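You operate a simulated robot arm through the tools that you are given. There is no shell and no other tool.

Carry out the task below with a simulated robot arm. There is one attempt and no reset: what you move stays moved.

TASK
Press the teal end plug into the small cream core.
Fine: core on the slide's stub, end plug on it, slide in, lever down; then lever back and slide out again. Leave the other end plugs.

Only the result counts: the job must be done as asked and must still hold three seconds after the hand-in. Knocking over, shifting, dropping, spilling or breaking anything else fails it.

THE ROBOT
A 7-joint arm with a two-finger parallel gripper, fixed in place. Base frame: the origin is on the floor under the middle of its stand, x ahead of it, y to its left, z up; the work surface is at about z = 80. Units: cm, degrees, N and s.
With the tool pointing down near the work surface it reaches from about 44 to 92 cm from the base axis. Its first joint turns from -143.0 to 143.0 degrees. Payload 3 kg.
The TCP is the grasp point between the finger pads, 3 cm short of the fingertips. In the tool frame z runs along the fingers and y along their closing line. The gripper opens to 9.4 cm. The fingers are 2.8 cm wide and 1 cm thick; the gripper's body (5 by 9.6 cm) begins 5.5 cm behind the TCP.
Orientation is that of the tool frame in the base frame, as [roll, pitch, yaw] about the fixed x, y, z axes, in that order (R = Rz(yaw) Ry(pitch) Rx(roll)). With the fingers straight down and closing along the base's y, the tool's x points along the base's -x, its y along +y and its z along -z.

THE INTERFACE
- The arm moves only by the tool play_rows. Its argument "series" is one flat list of numbers, 6 for each row, row after row: the shift along the tool's x, y, z in cm, then the turn, a rotation vector about the tool's x, y, z in degrees. In form: [x, y, z, wx, wy, wz, x, y, z, wx, wy, wz, ...]. A call has 1 to 20 rows; each row is the pose to reach, as a shift and turn from the pose commanded when the call began, along the tool's axes at that moment. "gripper" is the closure, from 0 (fully open) to 1 (shut), set as the call begins (left out, the last holds). A row lasts 0.2 s, in which the tool goes at most 5 cm and 8.6 degrees; a call with a longer step from one row to the next is refused whole, and so is a gripper value outside its range. A pose out of reach is approached as far as the arm can. The call stops where the force on the tool passes 70 N (or 10 N more than at its start, if that is more) or the arm is blocked; 0.2 s more then pass. The fingers move at their own pace (about 7.2 cm/s each) and stop on an object; they squeeze with about 26 N. The grip force told is the motor's: it shows also when the fingers shut on nothing. Time passes only in rows, and 0.2 s behind the last, so rows that repeat a pose let the fingers close. The reply holds the time, the measured pose of the TCP, the force on the tool along the base axes, the opening and the grip force, in the units named above and with some noise, with the torque about the TCP (base axes, N m) and any sound that the robot's microphone picked up, and new pictures: "pictures" is both (left out), scene, wrist or none.
- Cameras (640 x 400 px; columns grow to the right, rows downward): "scene" is fixed at [40.01, 64.87, 154.4]; the picture's right is [-0.77, -0.64, 0.00], its down [-0.42, 0.51, -0.75] and it looks along [0.48, -0.58, -0.66] (base axes); focal length 334 px, centre (320, 200). "wrist" rides on the gripper at [7.6, 1.4, -10.3] in the tool frame; the picture's right is [-0.18, 0.98, 0.00], its down [-0.75, -0.14, -0.64] and it looks along [-0.63, -0.12, 0.77] (tool axes); focal length 243 px, centre (320, 200). There is no depth. A picture from a camera that has moved, and an enlarged one, comes with that camera's place and axes in the base frame and with its lens.
- close_up(camera, box): a new picture of the part [left, top, right, bottom] of that camera's present view, enlarged. No time passes.
- sign_off(): hands the job in; it is judged then, once.

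Places have to be worked out from the pictures, the camera data and where the tool is seen. Open the gripper and draw the arm clear of the work before you hand the job in, unless the task says otherwise.

The tools are called after ">>>" by a JSON object that holds its "name" and its "arguments". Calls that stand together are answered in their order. play_rows: Moves the arm, as the interface text tells. Its arguments: {"type":"object","properties":{"series":{"type":"array","items":{"type":"number"}},"gripper":{"type":"number"},"pictures":{"type":"string","enum":["both","scene","wrist","none"]}},"required":["series"]} The other tools are called the same way: close_up (camera, box) takes an enlarged picture of a part of a camera's view; sign_off () hands the job in.

At the start:

```text
time_s: 0.0
eef_pos: [53.62, 11.95, 122.9]
orientation: [-179.9, 0.1, 180.0]
ft_force: [0.4, -0.1, 0.5]
torque: [0.03, 0.01, 0.02]
width: 9.37
finger_force: 0.1
```

scene: 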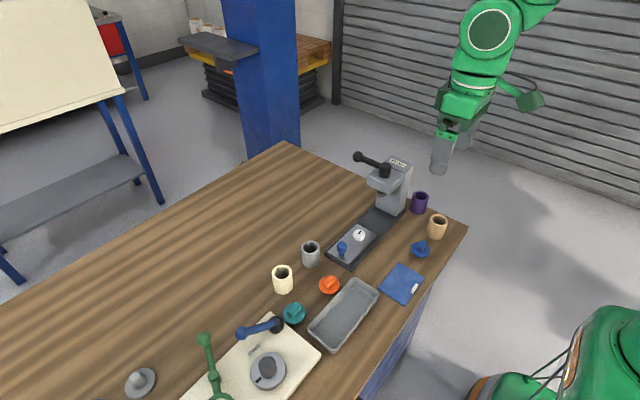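
wrist: 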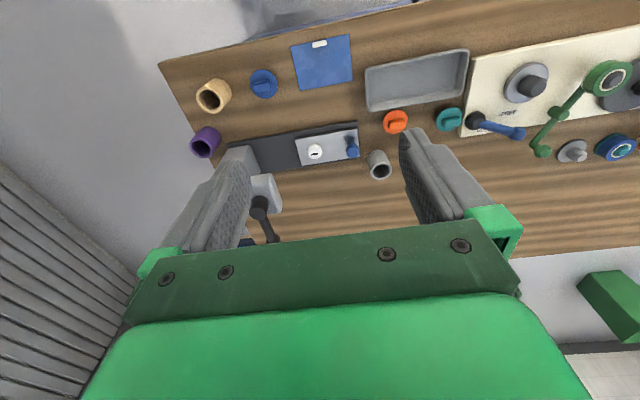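

I start by enlarging the scene to find the press, the cores and the end plugs.

>>> {"name": "close_up", "arguments": {"camera": "scene", "box": [300, 130, 480, 280]}}

>>> {"name": "close_up", "arguments": {"camera": "scene", "box": [120, 230, 440, 400]}}

>>> {"name": "close_up", "arguments": {"camera": "wrist", "box": [160, 30, 480, 230]}}

```text
2.67 times, centred on (390, 205) of scene
camera zoom: at [40.01, 64.87, 154.4], right [-0.77, -0.64, 0.0], down [-0.42, 0.51, -0.75], along [0.48, -0.58, -0.66], focal length 890 px, centre (133, 187)
```

zoom: 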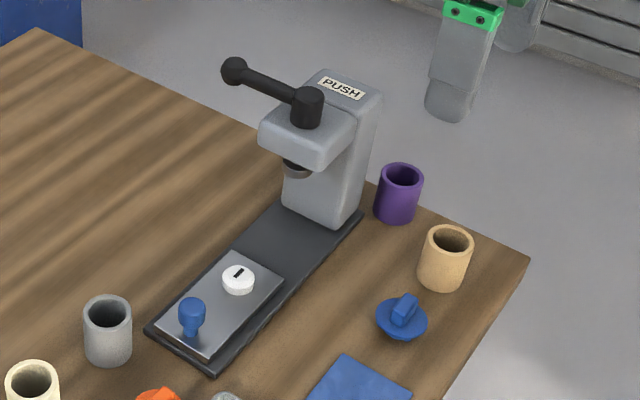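

```text
2.00 times, centred on (280, 315) of scene
camera zoom: at [40.01, 64.87, 154.4], right [-0.77, -0.64, 0.0], down [-0.42, 0.51, -0.75], along [0.48, -0.58, -0.66], focal length 668 px, centre (400, -30)
```

zoom: 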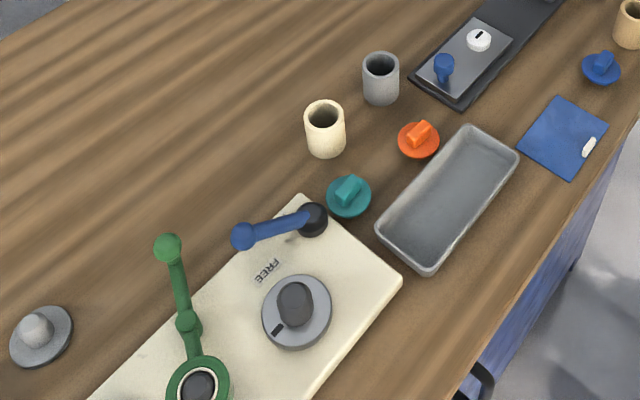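

```text
2.00 times, centred on (320, 130) of wrist
camera zoom: at [46.17, 13.33, 133.22], right [0.18, 0.98, 0.0], down [0.75, -0.14, 0.64], along [0.63, -0.12, -0.77], focal length 485 px, centre (320, 340)
```

zoom: 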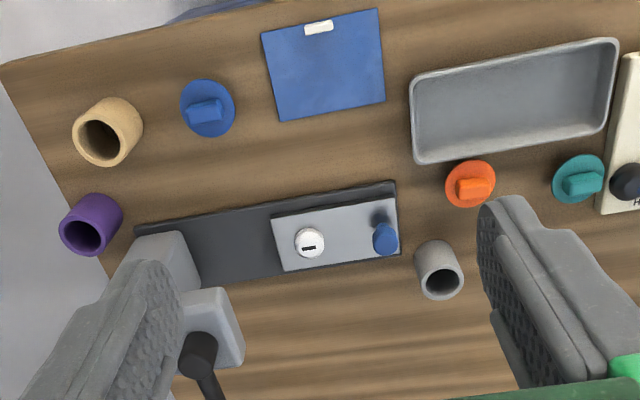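

I look at the press head with its lever, and the cores, at a higher magnification.

>>> {"name": "close_up", "arguments": {"camera": "scene", "box": [340, 140, 430, 220]}}

>>> {"name": "close_up", "arguments": {"camera": "scene", "box": [320, 215, 390, 275]}}

>>> {"name": "close_up", "arguments": {"camera": "scene", "box": [260, 230, 350, 330]}}

>>> {"name": "close_up", "arguments": {"camera": "scene", "box": [390, 180, 470, 300]}}

```text
5.00 times, centred on (385, 180) of scene
camera zoom: at [40.01, 64.87, 154.4], right [-0.77, -0.64, 0.0], down [-0.42, 0.51, -0.75], along [0.48, -0.58, -0.66], focal length 1669 px, centre (-5, 300)
```

zoom: 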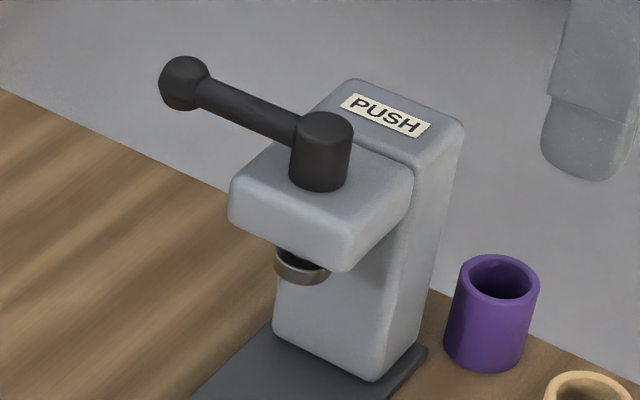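

```text
6.67 times, centred on (355, 245) of scene
camera zoom: at [40.01, 64.87, 154.4], right [-0.77, -0.64, 0.0], down [-0.42, 0.51, -0.75], along [0.48, -0.58, -0.66], focal length 2225 px, centre (87, -100)
```

zoom: 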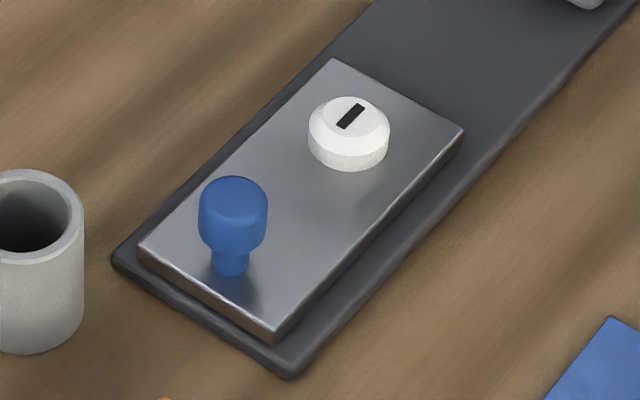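

```text
4.00 times, centred on (305, 280) of scene
camera zoom: at [40.01, 64.87, 154.4], right [-0.77, -0.64, 0.0], down [-0.42, 0.51, -0.75], along [0.48, -0.58, -0.66], focal length 1335 px, centre (380, -120)
```

zoom: 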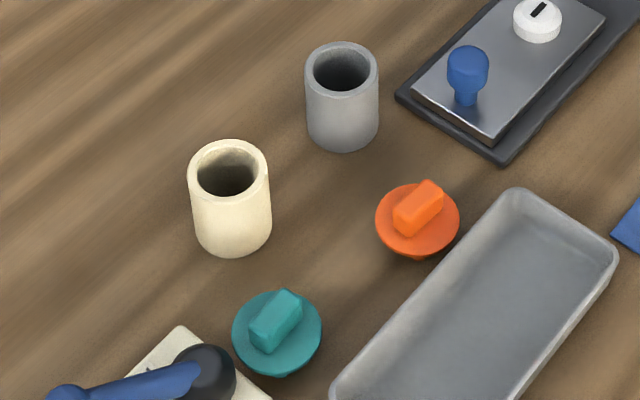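

```text
3.33 times, centred on (430, 240) of scene
camera zoom: at [40.01, 64.87, 154.4], right [-0.77, -0.64, 0.0], down [-0.42, 0.51, -0.75], along [0.48, -0.58, -0.66], focal length 1112 px, centre (-47, 67)
```

zoom: 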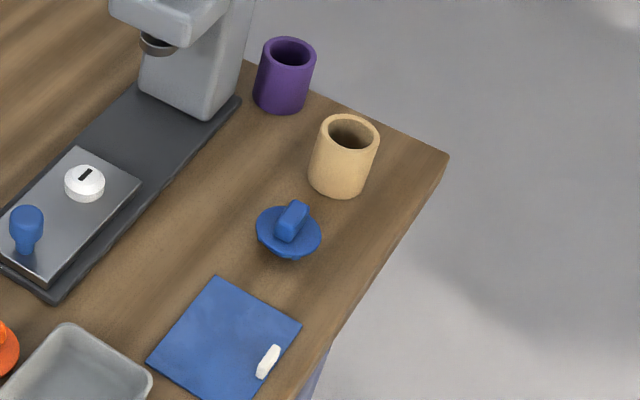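

The press column stands at about x 70–77, y −9. The slide with the white stub is at about (73.5, 6.7), the cream core at about (80, 31.5) and the teal plug at about (72, 36). I move the tool above the core and plug area for a closer wrist view.

>>> {"name": "play_rows", "arguments": {"series": [-2, 2.75, 2.3, 0, 0, 0, -4, 5.5, 4.6, 0, 0, 0, -6, 8.25, 6.9, 0, 0, 0, -8, 11, 9.2, 0, 0, 0, -10, 13.75, 11.5, 0, 0, 0, -12, 16.5, 13.8, 0, 0, 0, -14, 19.25, 16.1, 0, 0, 0, -16, 22, 18.4, 0, 0, 0], "gripper": 0}}

```text
time_s: 1.8
eef_pos: [69.73, 34.19, 104.57]
orientation: [-180.0, 0.0, 180.0]
ft_force: [-0.3, 0.0, -0.5]
torque: [0.02, -0.03, -0.02]
width: 9.39
finger_force: 0.1
camera wrist: at [62.19, 35.5, 114.84], right [0.18, 0.98, 0.0], down [0.75, -0.14, 0.64], along [0.63, -0.12, -0.77], focal length 243 px, centre (320, 200)
```

scene: 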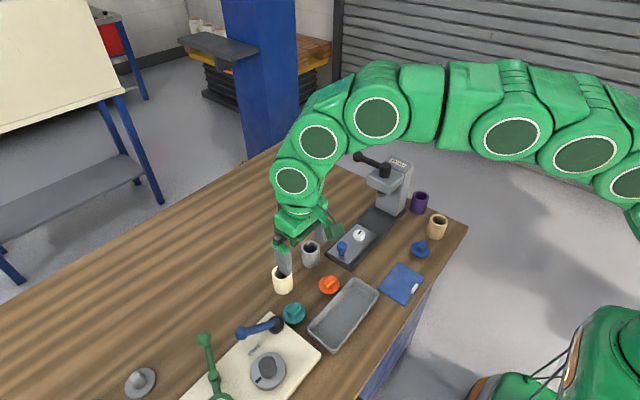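
wrist: 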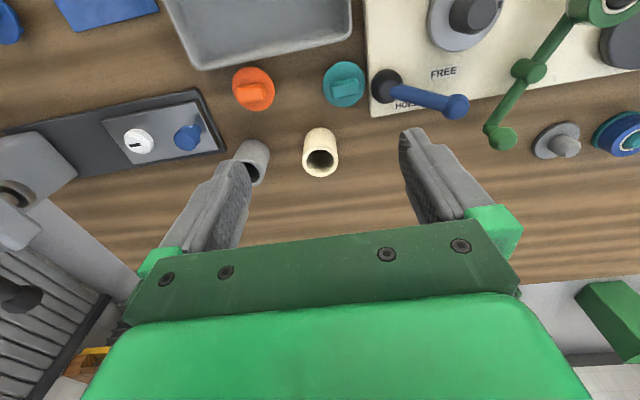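

The core and teal plug are in the wrist view; I enlarge them.

>>> {"name": "close_up", "arguments": {"camera": "wrist", "box": [280, 40, 400, 200]}}

>>> {"name": "close_up", "arguments": {"camera": "wrist", "box": [80, 60, 280, 190]}}

>>> {"name": "close_up", "arguments": {"camera": "wrist", "box": [0, 100, 120, 330]}}

```text
2.50 times, centred on (340, 120) of wrist
camera zoom: at [62.19, 35.5, 114.84], right [0.18, 0.98, 0.0], down [0.75, -0.14, 0.64], along [0.63, -0.12, -0.77], focal length 606 px, centre (270, 400)
```

zoom: 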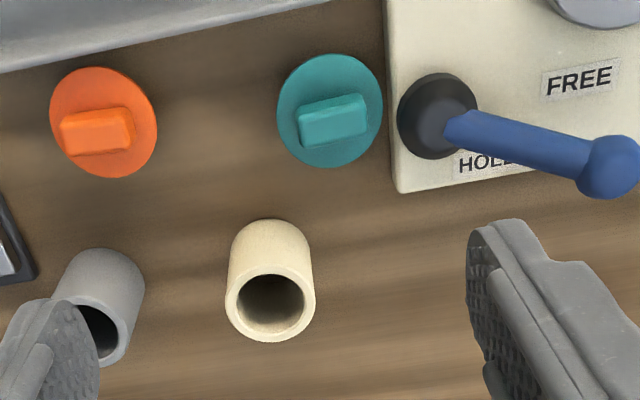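

```text
3.08 times, centred on (180, 125) of wrist
camera zoom: at [62.19, 35.5, 114.84], right [0.18, 0.98, 0.0], down [0.75, -0.14, 0.64], along [0.63, -0.12, -0.77], focal length 746 px, centre (751, 431)
```

zoom: 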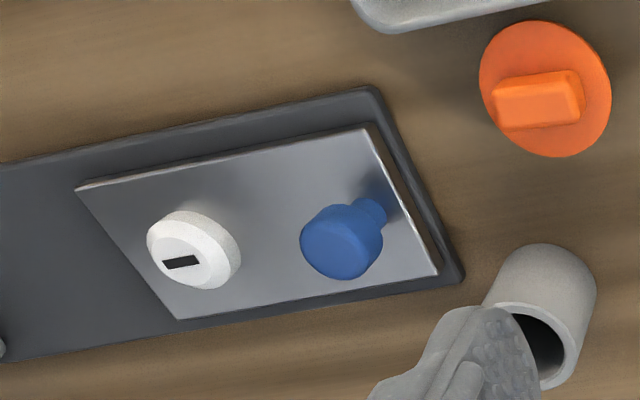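

```text
1.74 times, centred on (60, 215) of wrist
camera zoom: at [62.19, 35.5, 114.84], right [0.18, 0.98, 0.0], down [0.75, -0.14, 0.64], along [0.63, -0.12, -0.77], focal length 422 px, centre (772, 174)
```

zoom: 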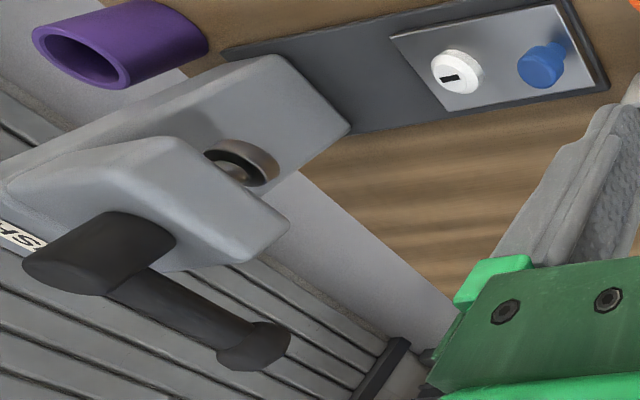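

The cream core's rim appears at about (79.6, 32.2), top near z 85. I move above it, staying clear with the tips at about z 92, to refine.

>>> {"name": "play_rows", "arguments": {"series": [-2.5, -0.5, 2.4, 0, 0, 0, -5, -1, 4.8, 0, 0, 0, -7.5, -1.5, 7.2, 0, 0, 0, -9.9, -2, 9.5, 0, 0, 0, -9.9, -2, 9.5, 0, 0, 0], "gripper": 0}}

```text
time_s: 3.0
eef_pos: [79.65, 31.97, 95.1]
orientation: [-180.0, 0.0, -179.9]
ft_force: [0.4, 0.6, 0.1]
torque: [0.01, -0.01, 0.0]
width: 9.39
finger_force: 0.1
camera wrist: at [72.09, 33.36, 105.39], right [0.18, 0.98, 0.0], down [0.75, -0.14, 0.64], along [0.63, -0.12, -0.77], focal length 243 px, centre (320, 200)
```

scene: 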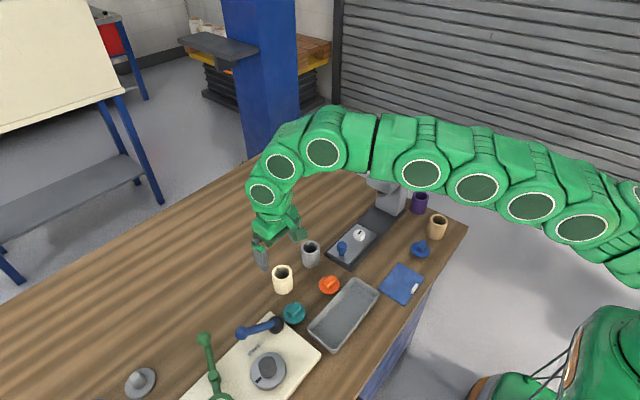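
wrist: 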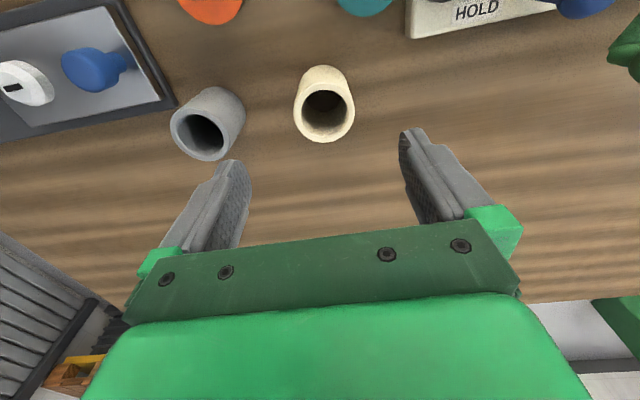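

>>> {"name": "close_up", "arguments": {"camera": "wrist", "box": [272, 50, 376, 150]}}

>>> {"name": "close_up", "arguments": {"camera": "wrist", "box": [0, 0, 280, 175]}}

```text
4.00 times, centred on (324, 100) of wrist
camera zoom: at [72.09, 33.36, 105.39], right [0.18, 0.98, 0.0], down [0.75, -0.14, 0.64], along [0.63, -0.12, -0.77], focal length 970 px, centre (304, 600)
```

zoom: 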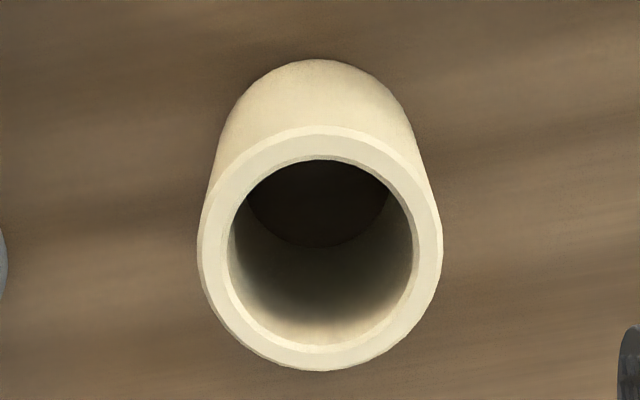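

```text
2.29 times, centred on (140, 88) of wrist
camera zoom: at [72.09, 33.36, 105.39], right [0.18, 0.98, 0.0], down [0.75, -0.14, 0.64], along [0.63, -0.12, -0.77], focal length 555 px, centre (731, 457)
```

zoom: 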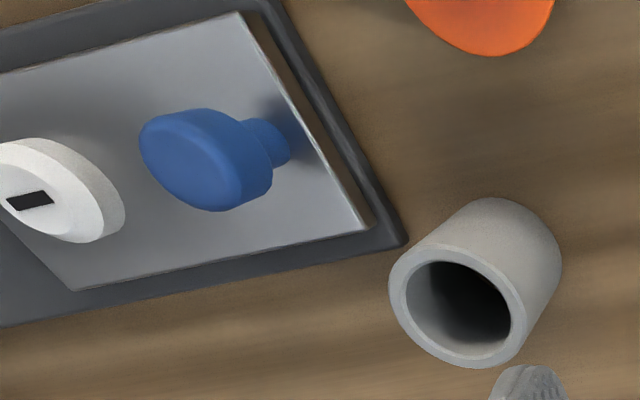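

The core is centred at about (79.2, 32.4), OD about 5.0 and top about z 85.5. I turn the tool 90° so the fingers close along x, with the camera on the +y side. That keeps the fingers clear of the slide's knob later.

>>> {"name": "play_rows", "arguments": {"series": [0.05, 0.03, 0, 0, 0, 7.5, 0.1, 0.06, 0, 0, 0, 15, 0.15, 0.1, 0, 0, 0, 22.5, 0.2, 0.15, 0, 0, 0, 30, 0.25, 0.2, 0, 0, 0, 37.5, 0.3, 0.25, 0, 0, 0, 45, 0.35, 0.3, 0, 0, 0, 52.5, 0.4, 0.35, 0, 0, 0, 60, 0.45, 0.4, 0, 0, 0, 67.5, 0.45, 0.4, 0, 0, 0, 75, 0.45, 0.4, 0, 0, 0, 82.5, 0.45, 0.4, 0, 0, 0, 90, 0.45, 0.4, 0, 0, 0, 90], "gripper": 0}}

```text
time_s: 5.8
eef_pos: [79.09, 32.22, 95.07]
orientation: [179.9, -0.1, 90.0]
ft_force: [1.1, -0.9, 0.3]
torque: [0.0, -0.01, -0.04]
width: 9.39
finger_force: 0.2
camera wrist: at [80.64, 39.84, 105.28], right [0.98, -0.18, 0.0], down [-0.14, -0.75, 0.64], along [-0.12, -0.63, -0.77], focal length 243 px, centre (320, 200)
```

scene: 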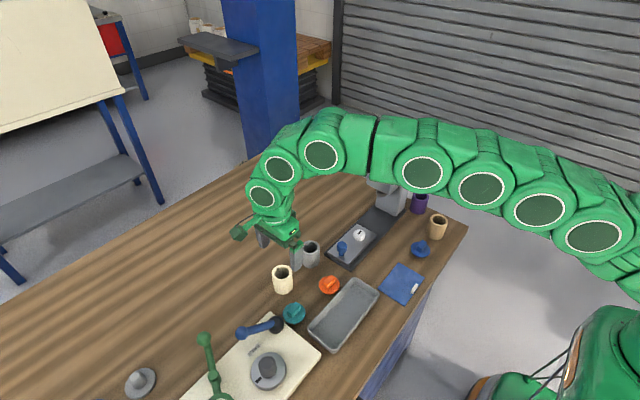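
wrist: 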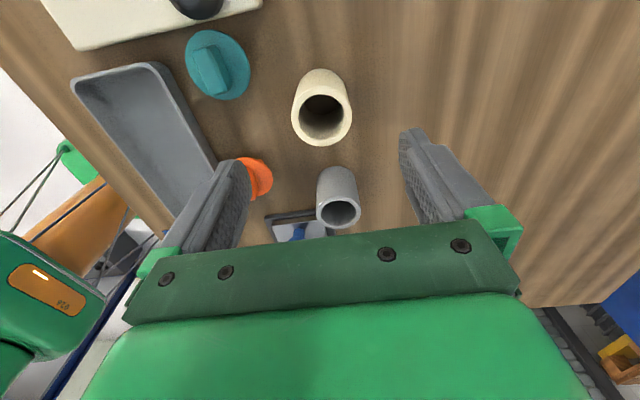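

Rotation succeeded. I measure the core again from this second direction.

>>> {"name": "close_up", "arguments": {"camera": "wrist", "box": [272, 55, 376, 155]}}

>>> {"name": "close_up", "arguments": {"camera": "wrist", "box": [165, 10, 285, 110]}}

```text
4.00 times, centred on (324, 105) of wrist
camera zoom: at [80.64, 39.84, 105.28], right [0.98, -0.18, 0.0], down [-0.14, -0.75, 0.64], along [-0.12, -0.63, -0.77], focal length 970 px, centre (304, 580)
```

zoom: 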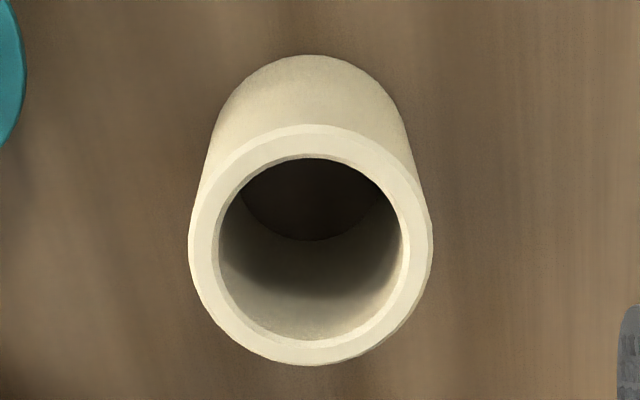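

```text
4.00 times, centred on (225, 60) of wrist
camera zoom: at [80.64, 39.84, 105.28], right [0.98, -0.18, 0.0], down [-0.14, -0.75, 0.64], along [-0.12, -0.63, -0.77], focal length 970 px, centre (700, 760)
```

zoom: 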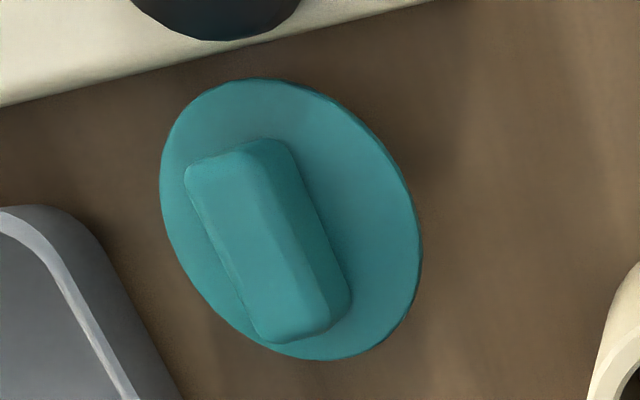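

Combining both views puts the core at about (79.34, 32.37) and the teal plug at about (71.1, 36.9), so the fingers have clear space. I descend around the core, with the tips stopping at about z 81.5, without closing yet.

>>> {"name": "play_rows", "arguments": {"series": [0, 0.14, 2.5, 0, 0, 0, 0, 0.14, 5, 0, 0, 0, 0, 0.14, 7, 0, 0, 0, 0, 0.14, 8.5, 0, 0, 0, 0, 0.14, 9.8, 0, 0, 0, 0, 0.14, 10.5, 0, 0, 0, 0, 0.14, 10.5, 0, 0, 0], "gripper": 0.12}}

```text
time_s: 7.4
eef_pos: [79.32, 32.3, 84.66]
orientation: [180.0, 0.0, 90.0]
ft_force: [-0.4, -0.2, 0.4]
torque: [0.01, 0.01, -0.01]
width: 8.28
finger_force: 0.0
camera wrist: at [80.84, 39.95, 94.87], right [0.98, -0.18, 0.0], down [-0.14, -0.75, 0.64], along [-0.12, -0.63, -0.77], focal length 243 px, centre (320, 200)
```

scene: 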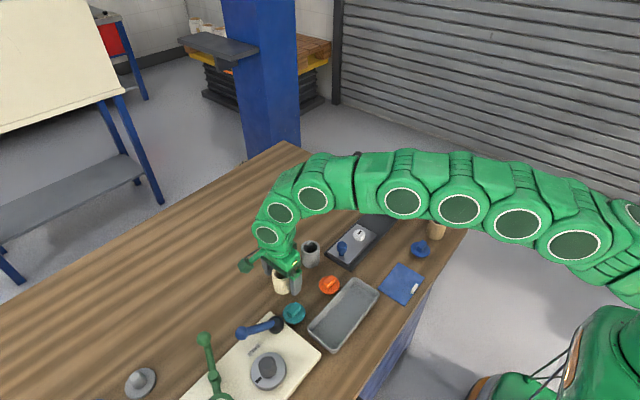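
wrist: 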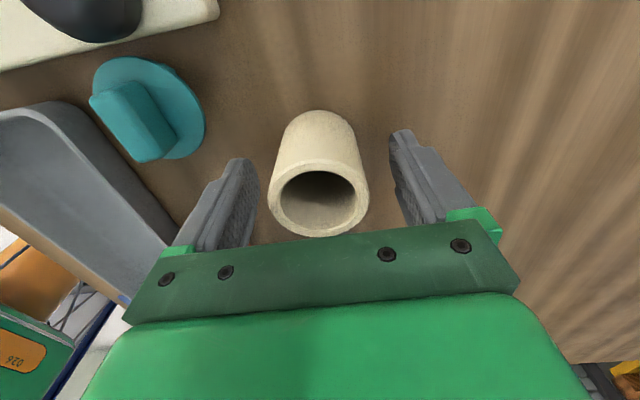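

The core sits centred between the fingers. I close the gripper on it and let it settle.

>>> {"name": "play_rows", "arguments": {"series": [0, 0, 0, 0, 0, 0, 0, 0, 0, 0, 0, 0, 0, 0, 0, 0, 0, 0, 0, 0, 0, 0, 0, 0], "gripper": 1}}

>>> {"name": "close_up", "arguments": {"camera": "wrist", "box": [60, 30, 380, 250]}}

```text
time_s: 8.4
eef_pos: [79.21, 32.34, 84.66]
orientation: [180.0, 0.0, 90.0]
ft_force: [0.1, 0.8, 1.4]
torque: [0.02, -0.05, -0.04]
width: 4.86
finger_force: 25.9
camera wrist: at [80.85, 39.95, 94.89], right [0.98, -0.18, 0.0], down [-0.14, -0.75, 0.64], along [-0.12, -0.63, -0.77], focal length 243 px, centre (320, 200)
```

scene: 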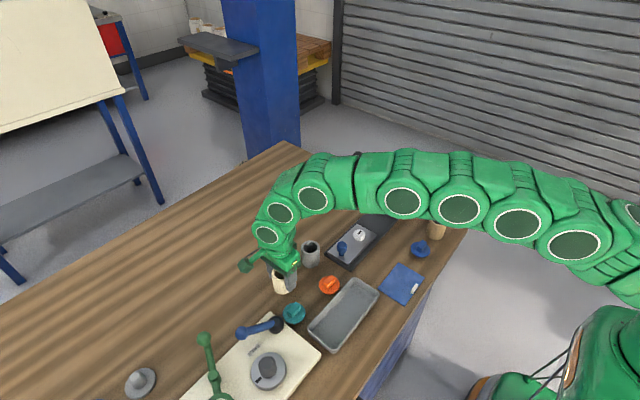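
wrist: 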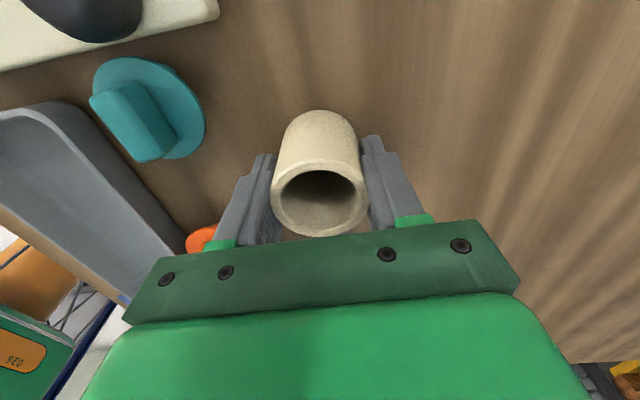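

```text
1.82 times, centred on (220, 140) of wrist
camera zoom: at [80.85, 39.95, 94.89], right [0.98, -0.18, 0.0], down [-0.14, -0.75, 0.64], along [-0.12, -0.63, -0.77], focal length 441 px, centre (502, 309)
```

zoom: 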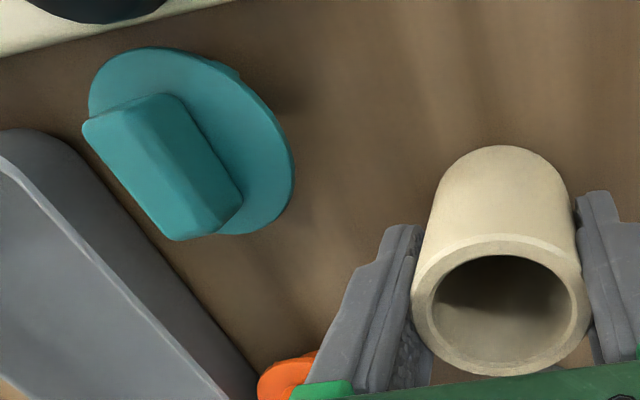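

The core is gripped at width 4.86 and centred. I lift it and carry it to a point beside the stub, offset in x so the camera can see past the core.

>>> {"name": "play_rows", "arguments": {"series": [0, 0, -2, 0, 0, 0, 0, 0, -5, 0, 0, 0, 0, 0, -8, 0, 0, 0, 0, 0, -10.5, 0, 0, 0, -3.2, -1.5, -10.5, 0, 0, 0, -6.4, -3, -10.5, 0, 0, 0, -9.6, -4.5, -10.5, 0, 0, 0, -12.8, -6, -10.5, 0, 0, 0, -16, -7.5, -10.5, 0, 0, 0, -19.2, -9, -10.5, 0, 0, 0, -22.4, -10.4, -10.5, 0, 0, 0, -25.6, -11.8, -10.5, 0, 0, 0, -25.6, -11.8, -10.5, 0, 0, 0]}}

```text
time_s: 11.2
eef_pos: [67.38, 6.75, 94.96]
orientation: [180.0, 0.0, 90.1]
ft_force: [-0.5, 0.0, -1.2]
torque: [-0.02, -0.01, -0.01]
width: 4.89
finger_force: 25.8
camera wrist: at [68.96, 14.32, 105.19], right [0.98, -0.18, 0.0], down [-0.14, -0.75, 0.64], along [-0.12, -0.63, -0.77], focal length 243 px, centre (320, 200)
```

scene: 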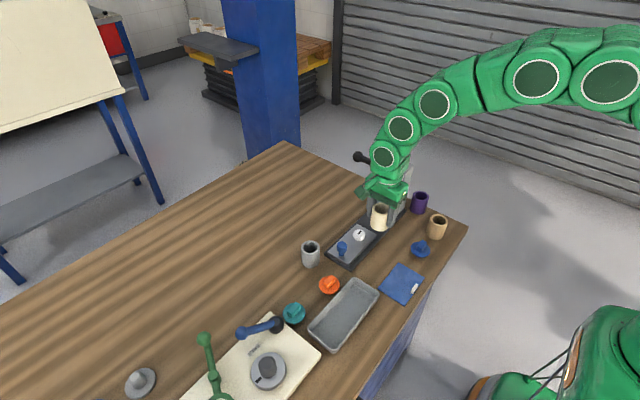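
wrist: 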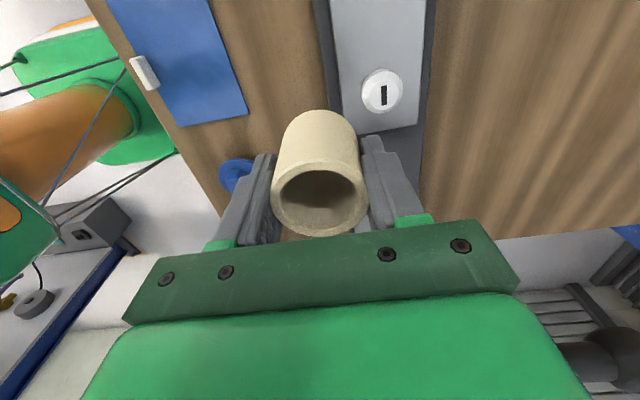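

The stub is visible to the right of the core. I enlarge it to measure.

>>> {"name": "close_up", "arguments": {"camera": "wrist", "box": [320, 0, 440, 140]}}

>>> {"name": "close_up", "arguments": {"camera": "wrist", "box": [350, 60, 414, 120]}}

>>> {"name": "close_up", "arguments": {"camera": "scene", "box": [330, 140, 430, 270]}}

```text
2.86 times, centred on (380, 70) of wrist
camera zoom: at [68.96, 14.32, 105.19], right [0.98, -0.18, 0.0], down [-0.14, -0.75, 0.64], along [-0.12, -0.63, -0.77], focal length 693 px, centre (149, 571)
```

zoom: 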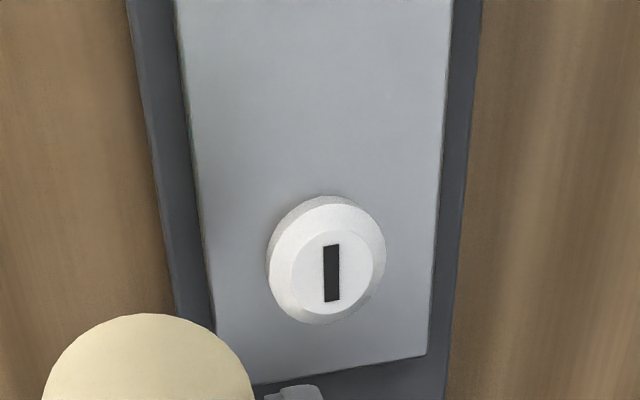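

```text
6.67 times, centred on (382, 90) of wrist
camera zoom: at [68.96, 14.32, 105.19], right [0.98, -0.18, 0.0], down [-0.14, -0.75, 0.64], along [-0.12, -0.63, -0.77], focal length 1618 px, centre (-93, 933)
```

zoom: 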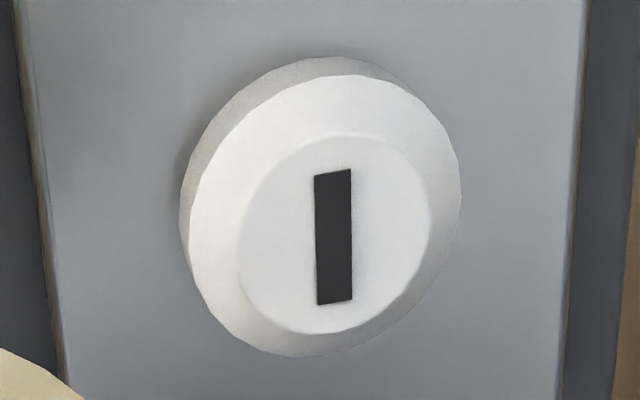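

```text
3.08 times, centred on (380, 205) of scene
camera zoom: at [40.01, 64.87, 154.4], right [-0.77, -0.64, 0.0], down [-0.42, 0.51, -0.75], along [0.48, -0.58, -0.66], focal length 1027 px, centre (135, 185)
```

zoom: 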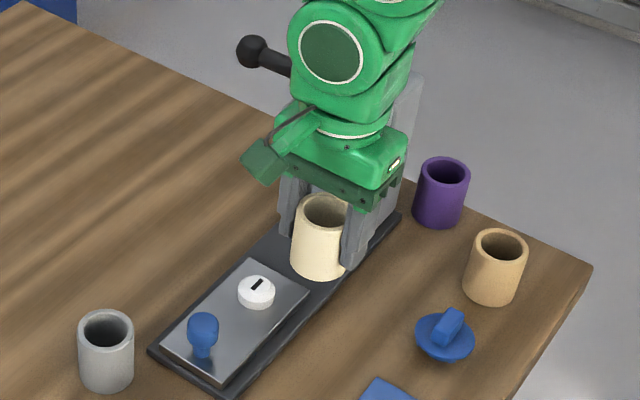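

The stub triangulates to about (73.1, 6.9), with its top at z about 83.8 and a wide chamfer. I move the core above it and lower until the core bottom is just above the stub.

>>> {"name": "play_rows", "arguments": {"series": [0.05, 2.8, 0, 0, 0, 0, 0.13, 5.57, 0, 0, 0, 0, 0.13, 5.57, 2, 0, 0, 0, 0.13, 5.57, 4, 0, 0, 0, 0.13, 5.57, 5.6, 0, 0, 0, 0.13, 5.57, 5.6, 0, 0, 0]}}

>>> {"name": "close_up", "arguments": {"camera": "scene", "box": [320, 190, 400, 270]}}

>>> {"name": "close_up", "arguments": {"camera": "wrist", "box": [240, 0, 400, 130]}}

```text
time_s: 12.6
eef_pos: [73.03, 6.61, 89.54]
orientation: [179.9, 0.0, 90.0]
ft_force: [0.2, -0.1, -0.6]
torque: [-0.05, 0.01, 0.01]
width: 4.89
finger_force: 25.5
camera wrist: at [74.56, 14.35, 99.71], right [0.98, -0.18, 0.0], down [-0.14, -0.75, 0.64], along [-0.12, -0.63, -0.77], focal length 243 px, centre (320, 200)
```

scene: 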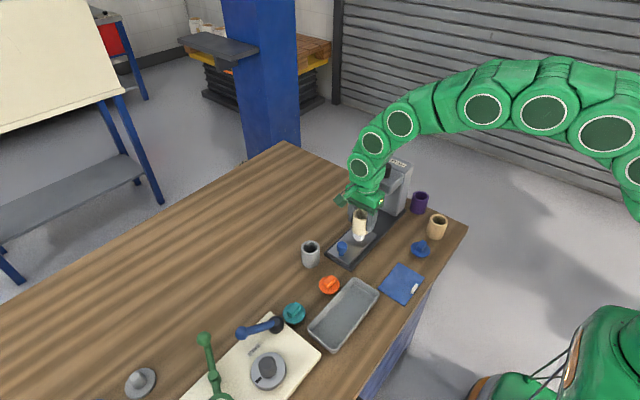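
wrist: 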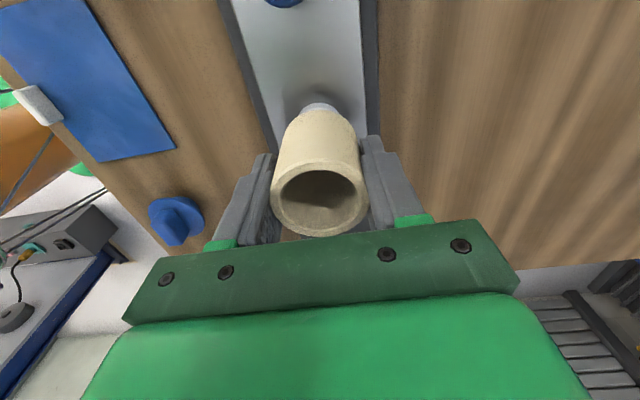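

```text
5.00 times, centred on (360, 230) of scene
camera zoom: at [40.01, 64.87, 154.4], right [-0.77, -0.64, 0.0], down [-0.42, 0.51, -0.75], along [0.48, -0.58, -0.66], focal length 1669 px, centre (120, 50)
```

zoom: 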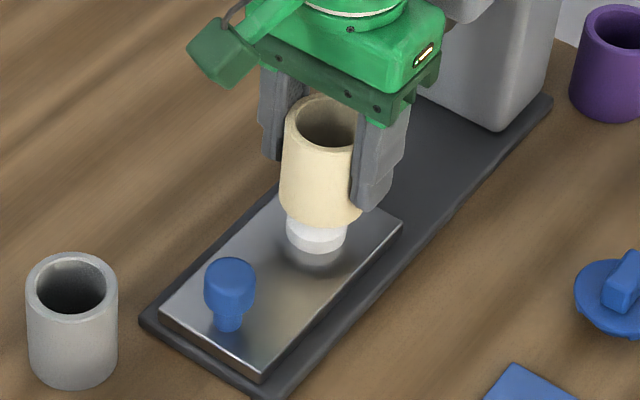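

```text
3.08 times, centred on (320, 65) of wrist
camera zoom: at [74.56, 14.35, 99.71], right [0.98, -0.18, 0.0], down [-0.14, -0.75, 0.64], along [-0.12, -0.63, -0.77], focal length 746 px, centre (320, 615)
```

zoom: 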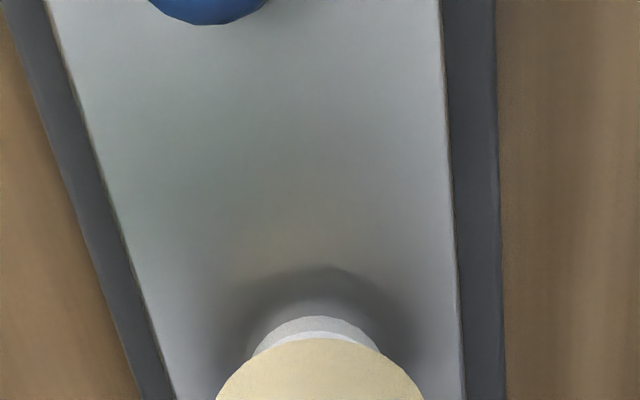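

The core lines up over the stub in both views. I lower in small steps to engage it, watching the force.

>>> {"name": "play_rows", "arguments": {"series": [0, -0.04, 0.4, 0, 0, 0, 0, -0.04, 0.8, 0, 0, 0, 0, -0.04, 1.1, 0, 0, 0, 0, -0.04, 1.4, 0, 0, 0, 0, -0.04, 1.7, 0, 0, 0, 0, -0.04, 1.7, 0, 0, 0]}}

>>> {"name": "close_up", "arguments": {"camera": "scene", "box": [320, 190, 400, 270]}}

```text
time_s: 14.0
eef_pos: [73.04, 6.84, 87.71]
orientation: [180.0, 0.1, 90.0]
ft_force: [-0.7, 1.9, -0.5]
torque: [0.06, 0.08, 0.02]
width: 4.92
finger_force: 25.6
camera wrist: at [74.59, 14.41, 97.97], right [0.98, -0.18, 0.0], down [-0.14, -0.75, 0.64], along [-0.12, -0.63, -0.77], focal length 243 px, centre (320, 200)
```

scene: 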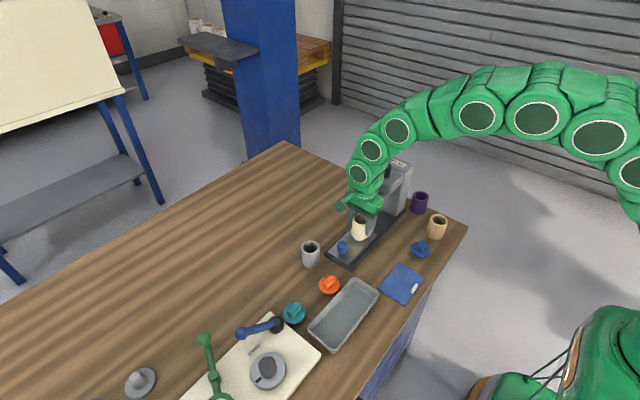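
wrist: 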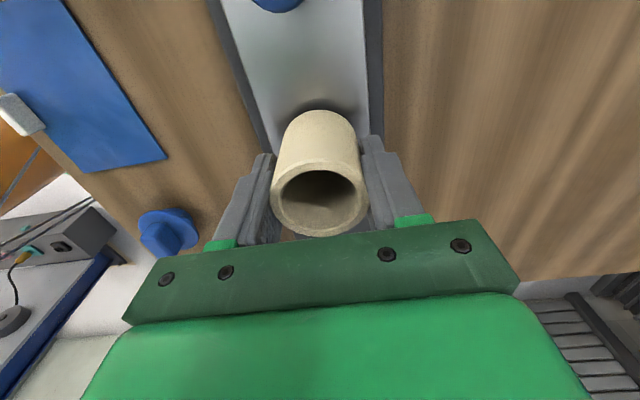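

```text
5.00 times, centred on (360, 230) of scene
camera zoom: at [40.01, 64.87, 154.4], right [-0.77, -0.64, 0.0], down [-0.42, 0.51, -0.75], along [0.48, -0.58, -0.66], focal length 1669 px, centre (120, 50)
```

zoom: 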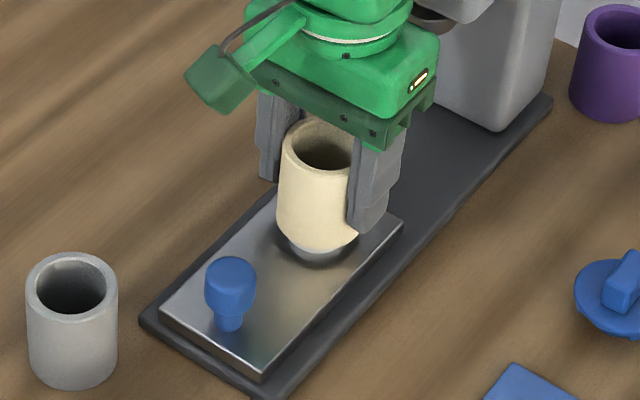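

Light contact only, and the core is partly over the stub. I keep lowering in fine steps until it seats.

>>> {"name": "play_rows", "arguments": {"series": [0, 0, 0.2, 0, 0, 0, 0, 0, 0.4, 0, 0, 0, 0, 0, 0.55, 0, 0, 0, 0, 0, 0.7, 0, 0, 0, 0, 0, 0.7, 0, 0, 0]}}

>>> {"name": "close_up", "arguments": {"camera": "scene", "box": [320, 190, 400, 270]}}

```text
time_s: 15.2
eef_pos: [73.05, 6.69, 87.1]
orientation: [180.0, 0.0, 90.0]
ft_force: [-0.4, -0.3, -0.7]
torque: [-0.01, 0.0, 0.08]
width: 4.89
finger_force: 26.0
camera wrist: at [74.54, 14.42, 97.28], right [0.98, -0.18, 0.0], down [-0.14, -0.75, 0.64], along [-0.12, -0.63, -0.77], focal length 243 px, centre (320, 200)
```

scene: 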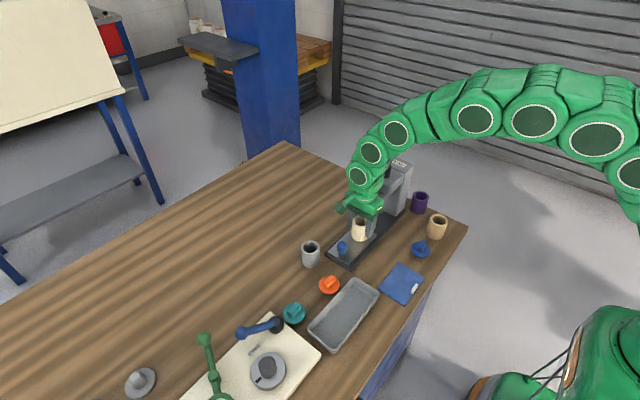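
wrist: 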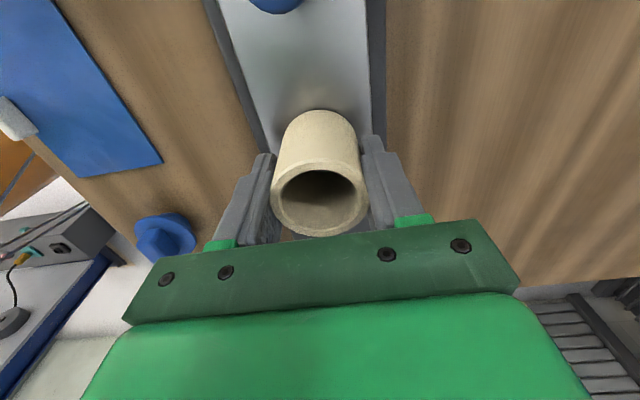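

```text
5.00 times, centred on (360, 230) of scene
camera zoom: at [40.01, 64.87, 154.4], right [-0.77, -0.64, 0.0], down [-0.42, 0.51, -0.75], along [0.48, -0.58, -0.66], focal length 1669 px, centre (120, 50)
```

zoom: 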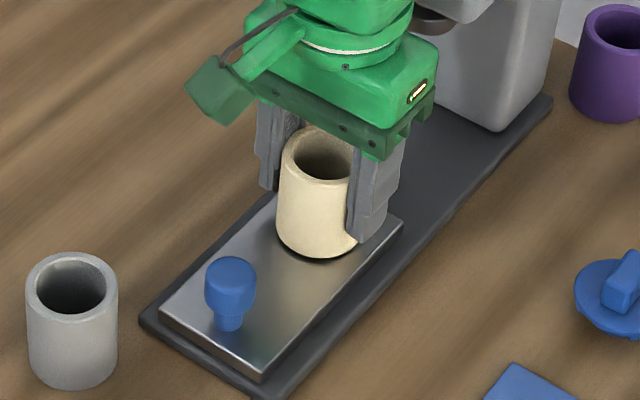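

Nearly seated; I continue in 1 mm steps until the force shows the plate.

>>> {"name": "play_rows", "arguments": {"series": [0, 0, 0.1, 0, 0, 0, 0, 0, 0.2, 0, 0, 0, 0, 0, 0.2, 0, 0, 0], "pictures": "none"}}

>>> {"name": "close_up", "arguments": {"camera": "scene", "box": [335, 205, 385, 255]}}

```text
time_s: 16.0
eef_pos: [73.02, 6.95, 86.89]
orientation: [179.9, 0.1, 90.0]
ft_force: [0.5, 0.7, -0.6]
torque: [-0.02, 0.02, -0.02]
width: 4.89
finger_force: 26.2
```

```text
8.00 times, centred on (360, 230) of scene
camera zoom: at [40.01, 64.87, 154.4], right [-0.77, -0.64, 0.0], down [-0.42, 0.51, -0.75], along [0.48, -0.58, -0.66], focal length 2670 px, centre (0, -40)
```

zoom: 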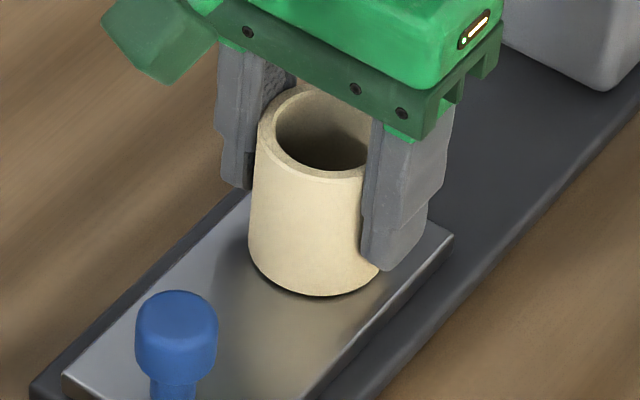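

>>> {"name": "play_rows", "arguments": {"series": [0, 0, 0.1, 0, 0, 0, 0, 0, 0.2, 0, 0, 0, 0, 0, 0.2, 0, 0, 0], "pictures": "none"}}

>>> {"name": "close_up", "arguments": {"camera": "scene", "box": [335, 205, 385, 255]}}

```text
time_s: 16.8
eef_pos: [72.98, 6.88, 86.86]
orientation: [179.9, 0.0, 90.0]
ft_force: [-4.7, 2.1, 22.0]
torque: [0.0, 0.55, -0.13]
width: 4.9
finger_force: 26.2
```

```text
8.00 times, centred on (360, 230) of scene
camera zoom: at [40.01, 64.87, 154.4], right [-0.77, -0.64, 0.0], down [-0.42, 0.51, -0.75], along [0.48, -0.58, -0.66], focal length 2670 px, centre (0, -40)
```

zoom: 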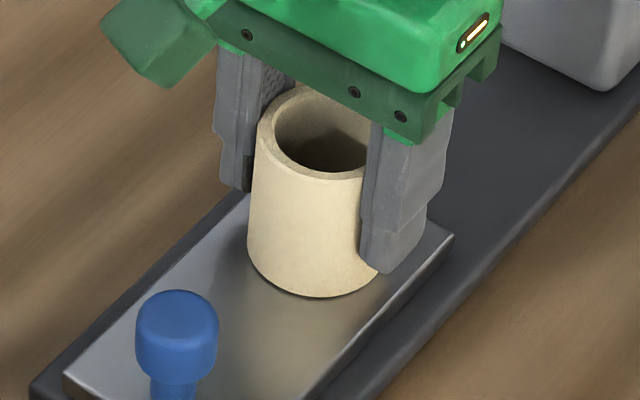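

About 22 N of upward force says the core is seated on the plate, with its bottom at z about 82.3. I relieve the force, open the gripper and rise straight up to inspect.

>>> {"name": "play_rows", "arguments": {"series": [0, 0, -0.15, 0, 0, 0, 0, 0, -0.15, 0, 0, 0], "pictures": "none"}}

>>> {"name": "play_rows", "arguments": {"series": [0, 0, 0, 0, 0, 0, 0, 0, 0, 0, 0, 0, 0, 0, 0, 0, 0, 0, 0, 0, -1, 0, 0, 0, 0, 0, -3, 0, 0, 0, 0, 0, -6, 0, 0, 0, 0, 0, -10, 0, 0, 0, 0, 0, -10, 0, 0, 0], "gripper": 0}}

>>> {"name": "close_up", "arguments": {"camera": "wrist", "box": [260, 40, 380, 150]}}

>>> {"name": "close_up", "arguments": {"camera": "scene", "box": [335, 205, 385, 255]}}

```text
time_s: 17.4
eef_pos: [73.05, 6.87, 86.91]
orientation: [-179.9, -0.1, 90.0]
ft_force: [-0.5, 0.3, -0.9]
torque: [0.04, 0.01, -0.06]
width: 4.89
finger_force: 25.9
```

```text
time_s: 19.2
eef_pos: [72.95, 6.8, 96.93]
orientation: [180.0, 0.0, 90.0]
ft_force: [1.0, -0.1, 0.4]
torque: [-0.03, 0.0, 0.0]
width: 9.4
finger_force: 0.1
camera wrist: at [74.6, 14.37, 107.17], right [0.98, -0.18, 0.0], down [-0.14, -0.75, 0.64], along [-0.12, -0.63, -0.77], focal length 243 px, centre (320, 200)
```

scene: 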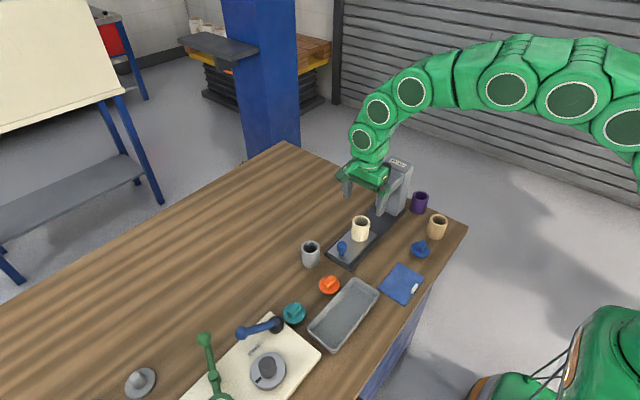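
wrist: 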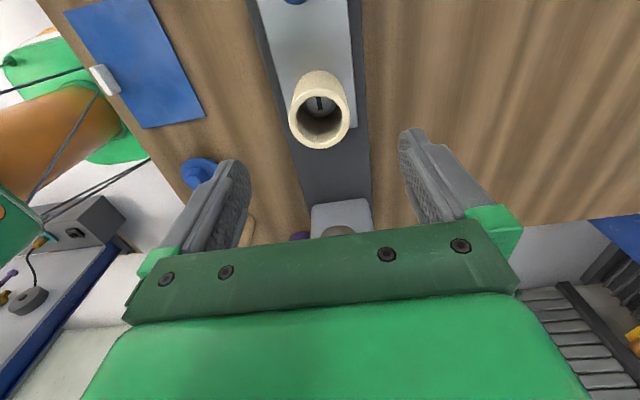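

```text
3.64 times, centred on (320, 95) of wrist
camera zoom: at [74.6, 14.37, 107.17], right [0.98, -0.18, 0.0], down [-0.14, -0.75, 0.64], along [-0.12, -0.63, -0.77], focal length 882 px, centre (320, 582)
```

zoom: 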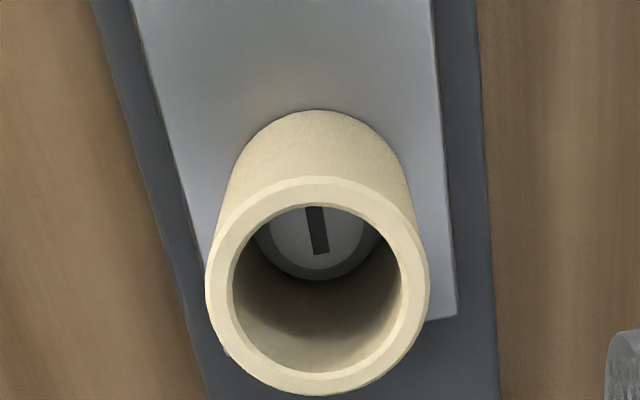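

```text
8.00 times, centred on (360, 230) of scene
camera zoom: at [40.01, 64.87, 154.4], right [-0.77, -0.64, 0.0], down [-0.42, 0.51, -0.75], along [0.48, -0.58, -0.66], focal length 2670 px, centre (0, -40)
```

zoom: 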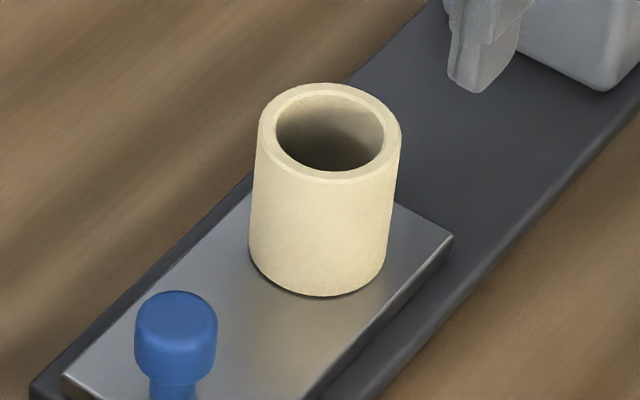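

The core stands on the stub, with the stub face visible through the bore. I move above the teal plug to measure its position and tab direction.

>>> {"name": "play_rows", "arguments": {"series": [4.3, -0.3, 0, 0, 0, 0, 8.6, -0.6, 0, 0, 0, 0, 12.9, -0.9, 0, 0, 0, 0, 17.2, -1.2, 0, 0, 0, 0, 21.5, -1.5, 0, 0, 0, 0, 25.8, -1.8, 0, 0, 0, 0, 30, -2, 0, 0, 0, 0, 30, -2, 1.8, 0, 0, 0, 30, -2, 1.8, 0, 0, 0], "gripper": 0}}

>>> {"name": "close_up", "arguments": {"camera": "wrist", "box": [260, 40, 380, 150]}}

```text
time_s: 21.2
eef_pos: [71.04, 36.98, 94.87]
orientation: [180.0, 0.0, 90.0]
ft_force: [0.0, -0.3, 1.0]
torque: [0.03, -0.04, 0.0]
width: 9.44
finger_force: 0.1
camera wrist: at [72.55, 44.57, 105.15], right [0.98, -0.18, 0.0], down [-0.14, -0.75, 0.64], along [-0.12, -0.63, -0.77], focal length 243 px, centre (320, 200)
```

scene: 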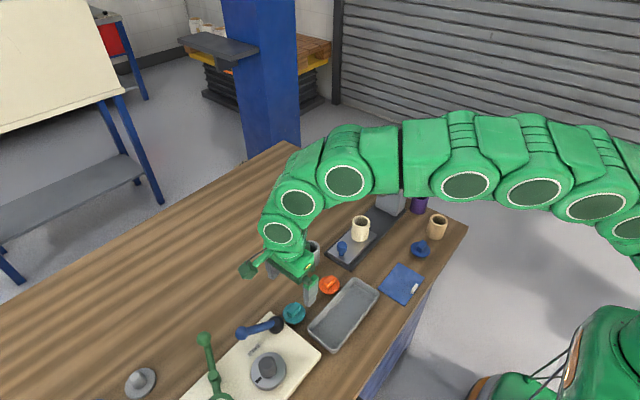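
wrist: 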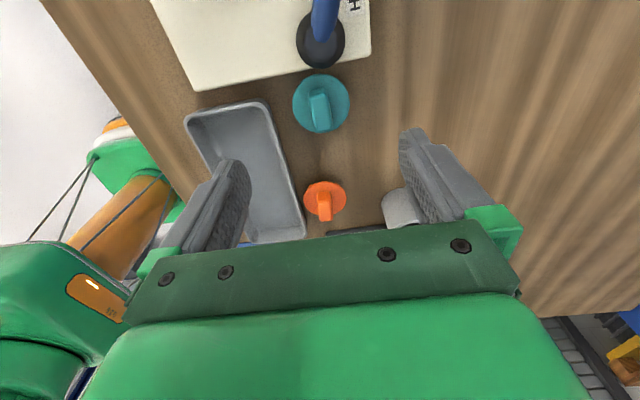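

```text
3.64 times, centred on (320, 95) of wrist
camera zoom: at [72.55, 44.57, 105.15], right [0.98, -0.18, 0.0], down [-0.14, -0.75, 0.64], along [-0.12, -0.63, -0.77], focal length 882 px, centre (320, 582)
```

zoom: 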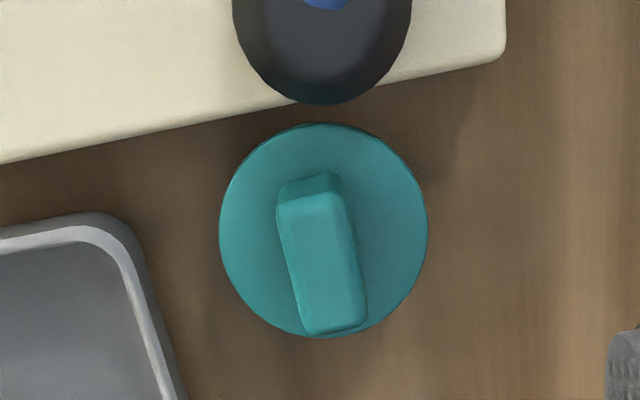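

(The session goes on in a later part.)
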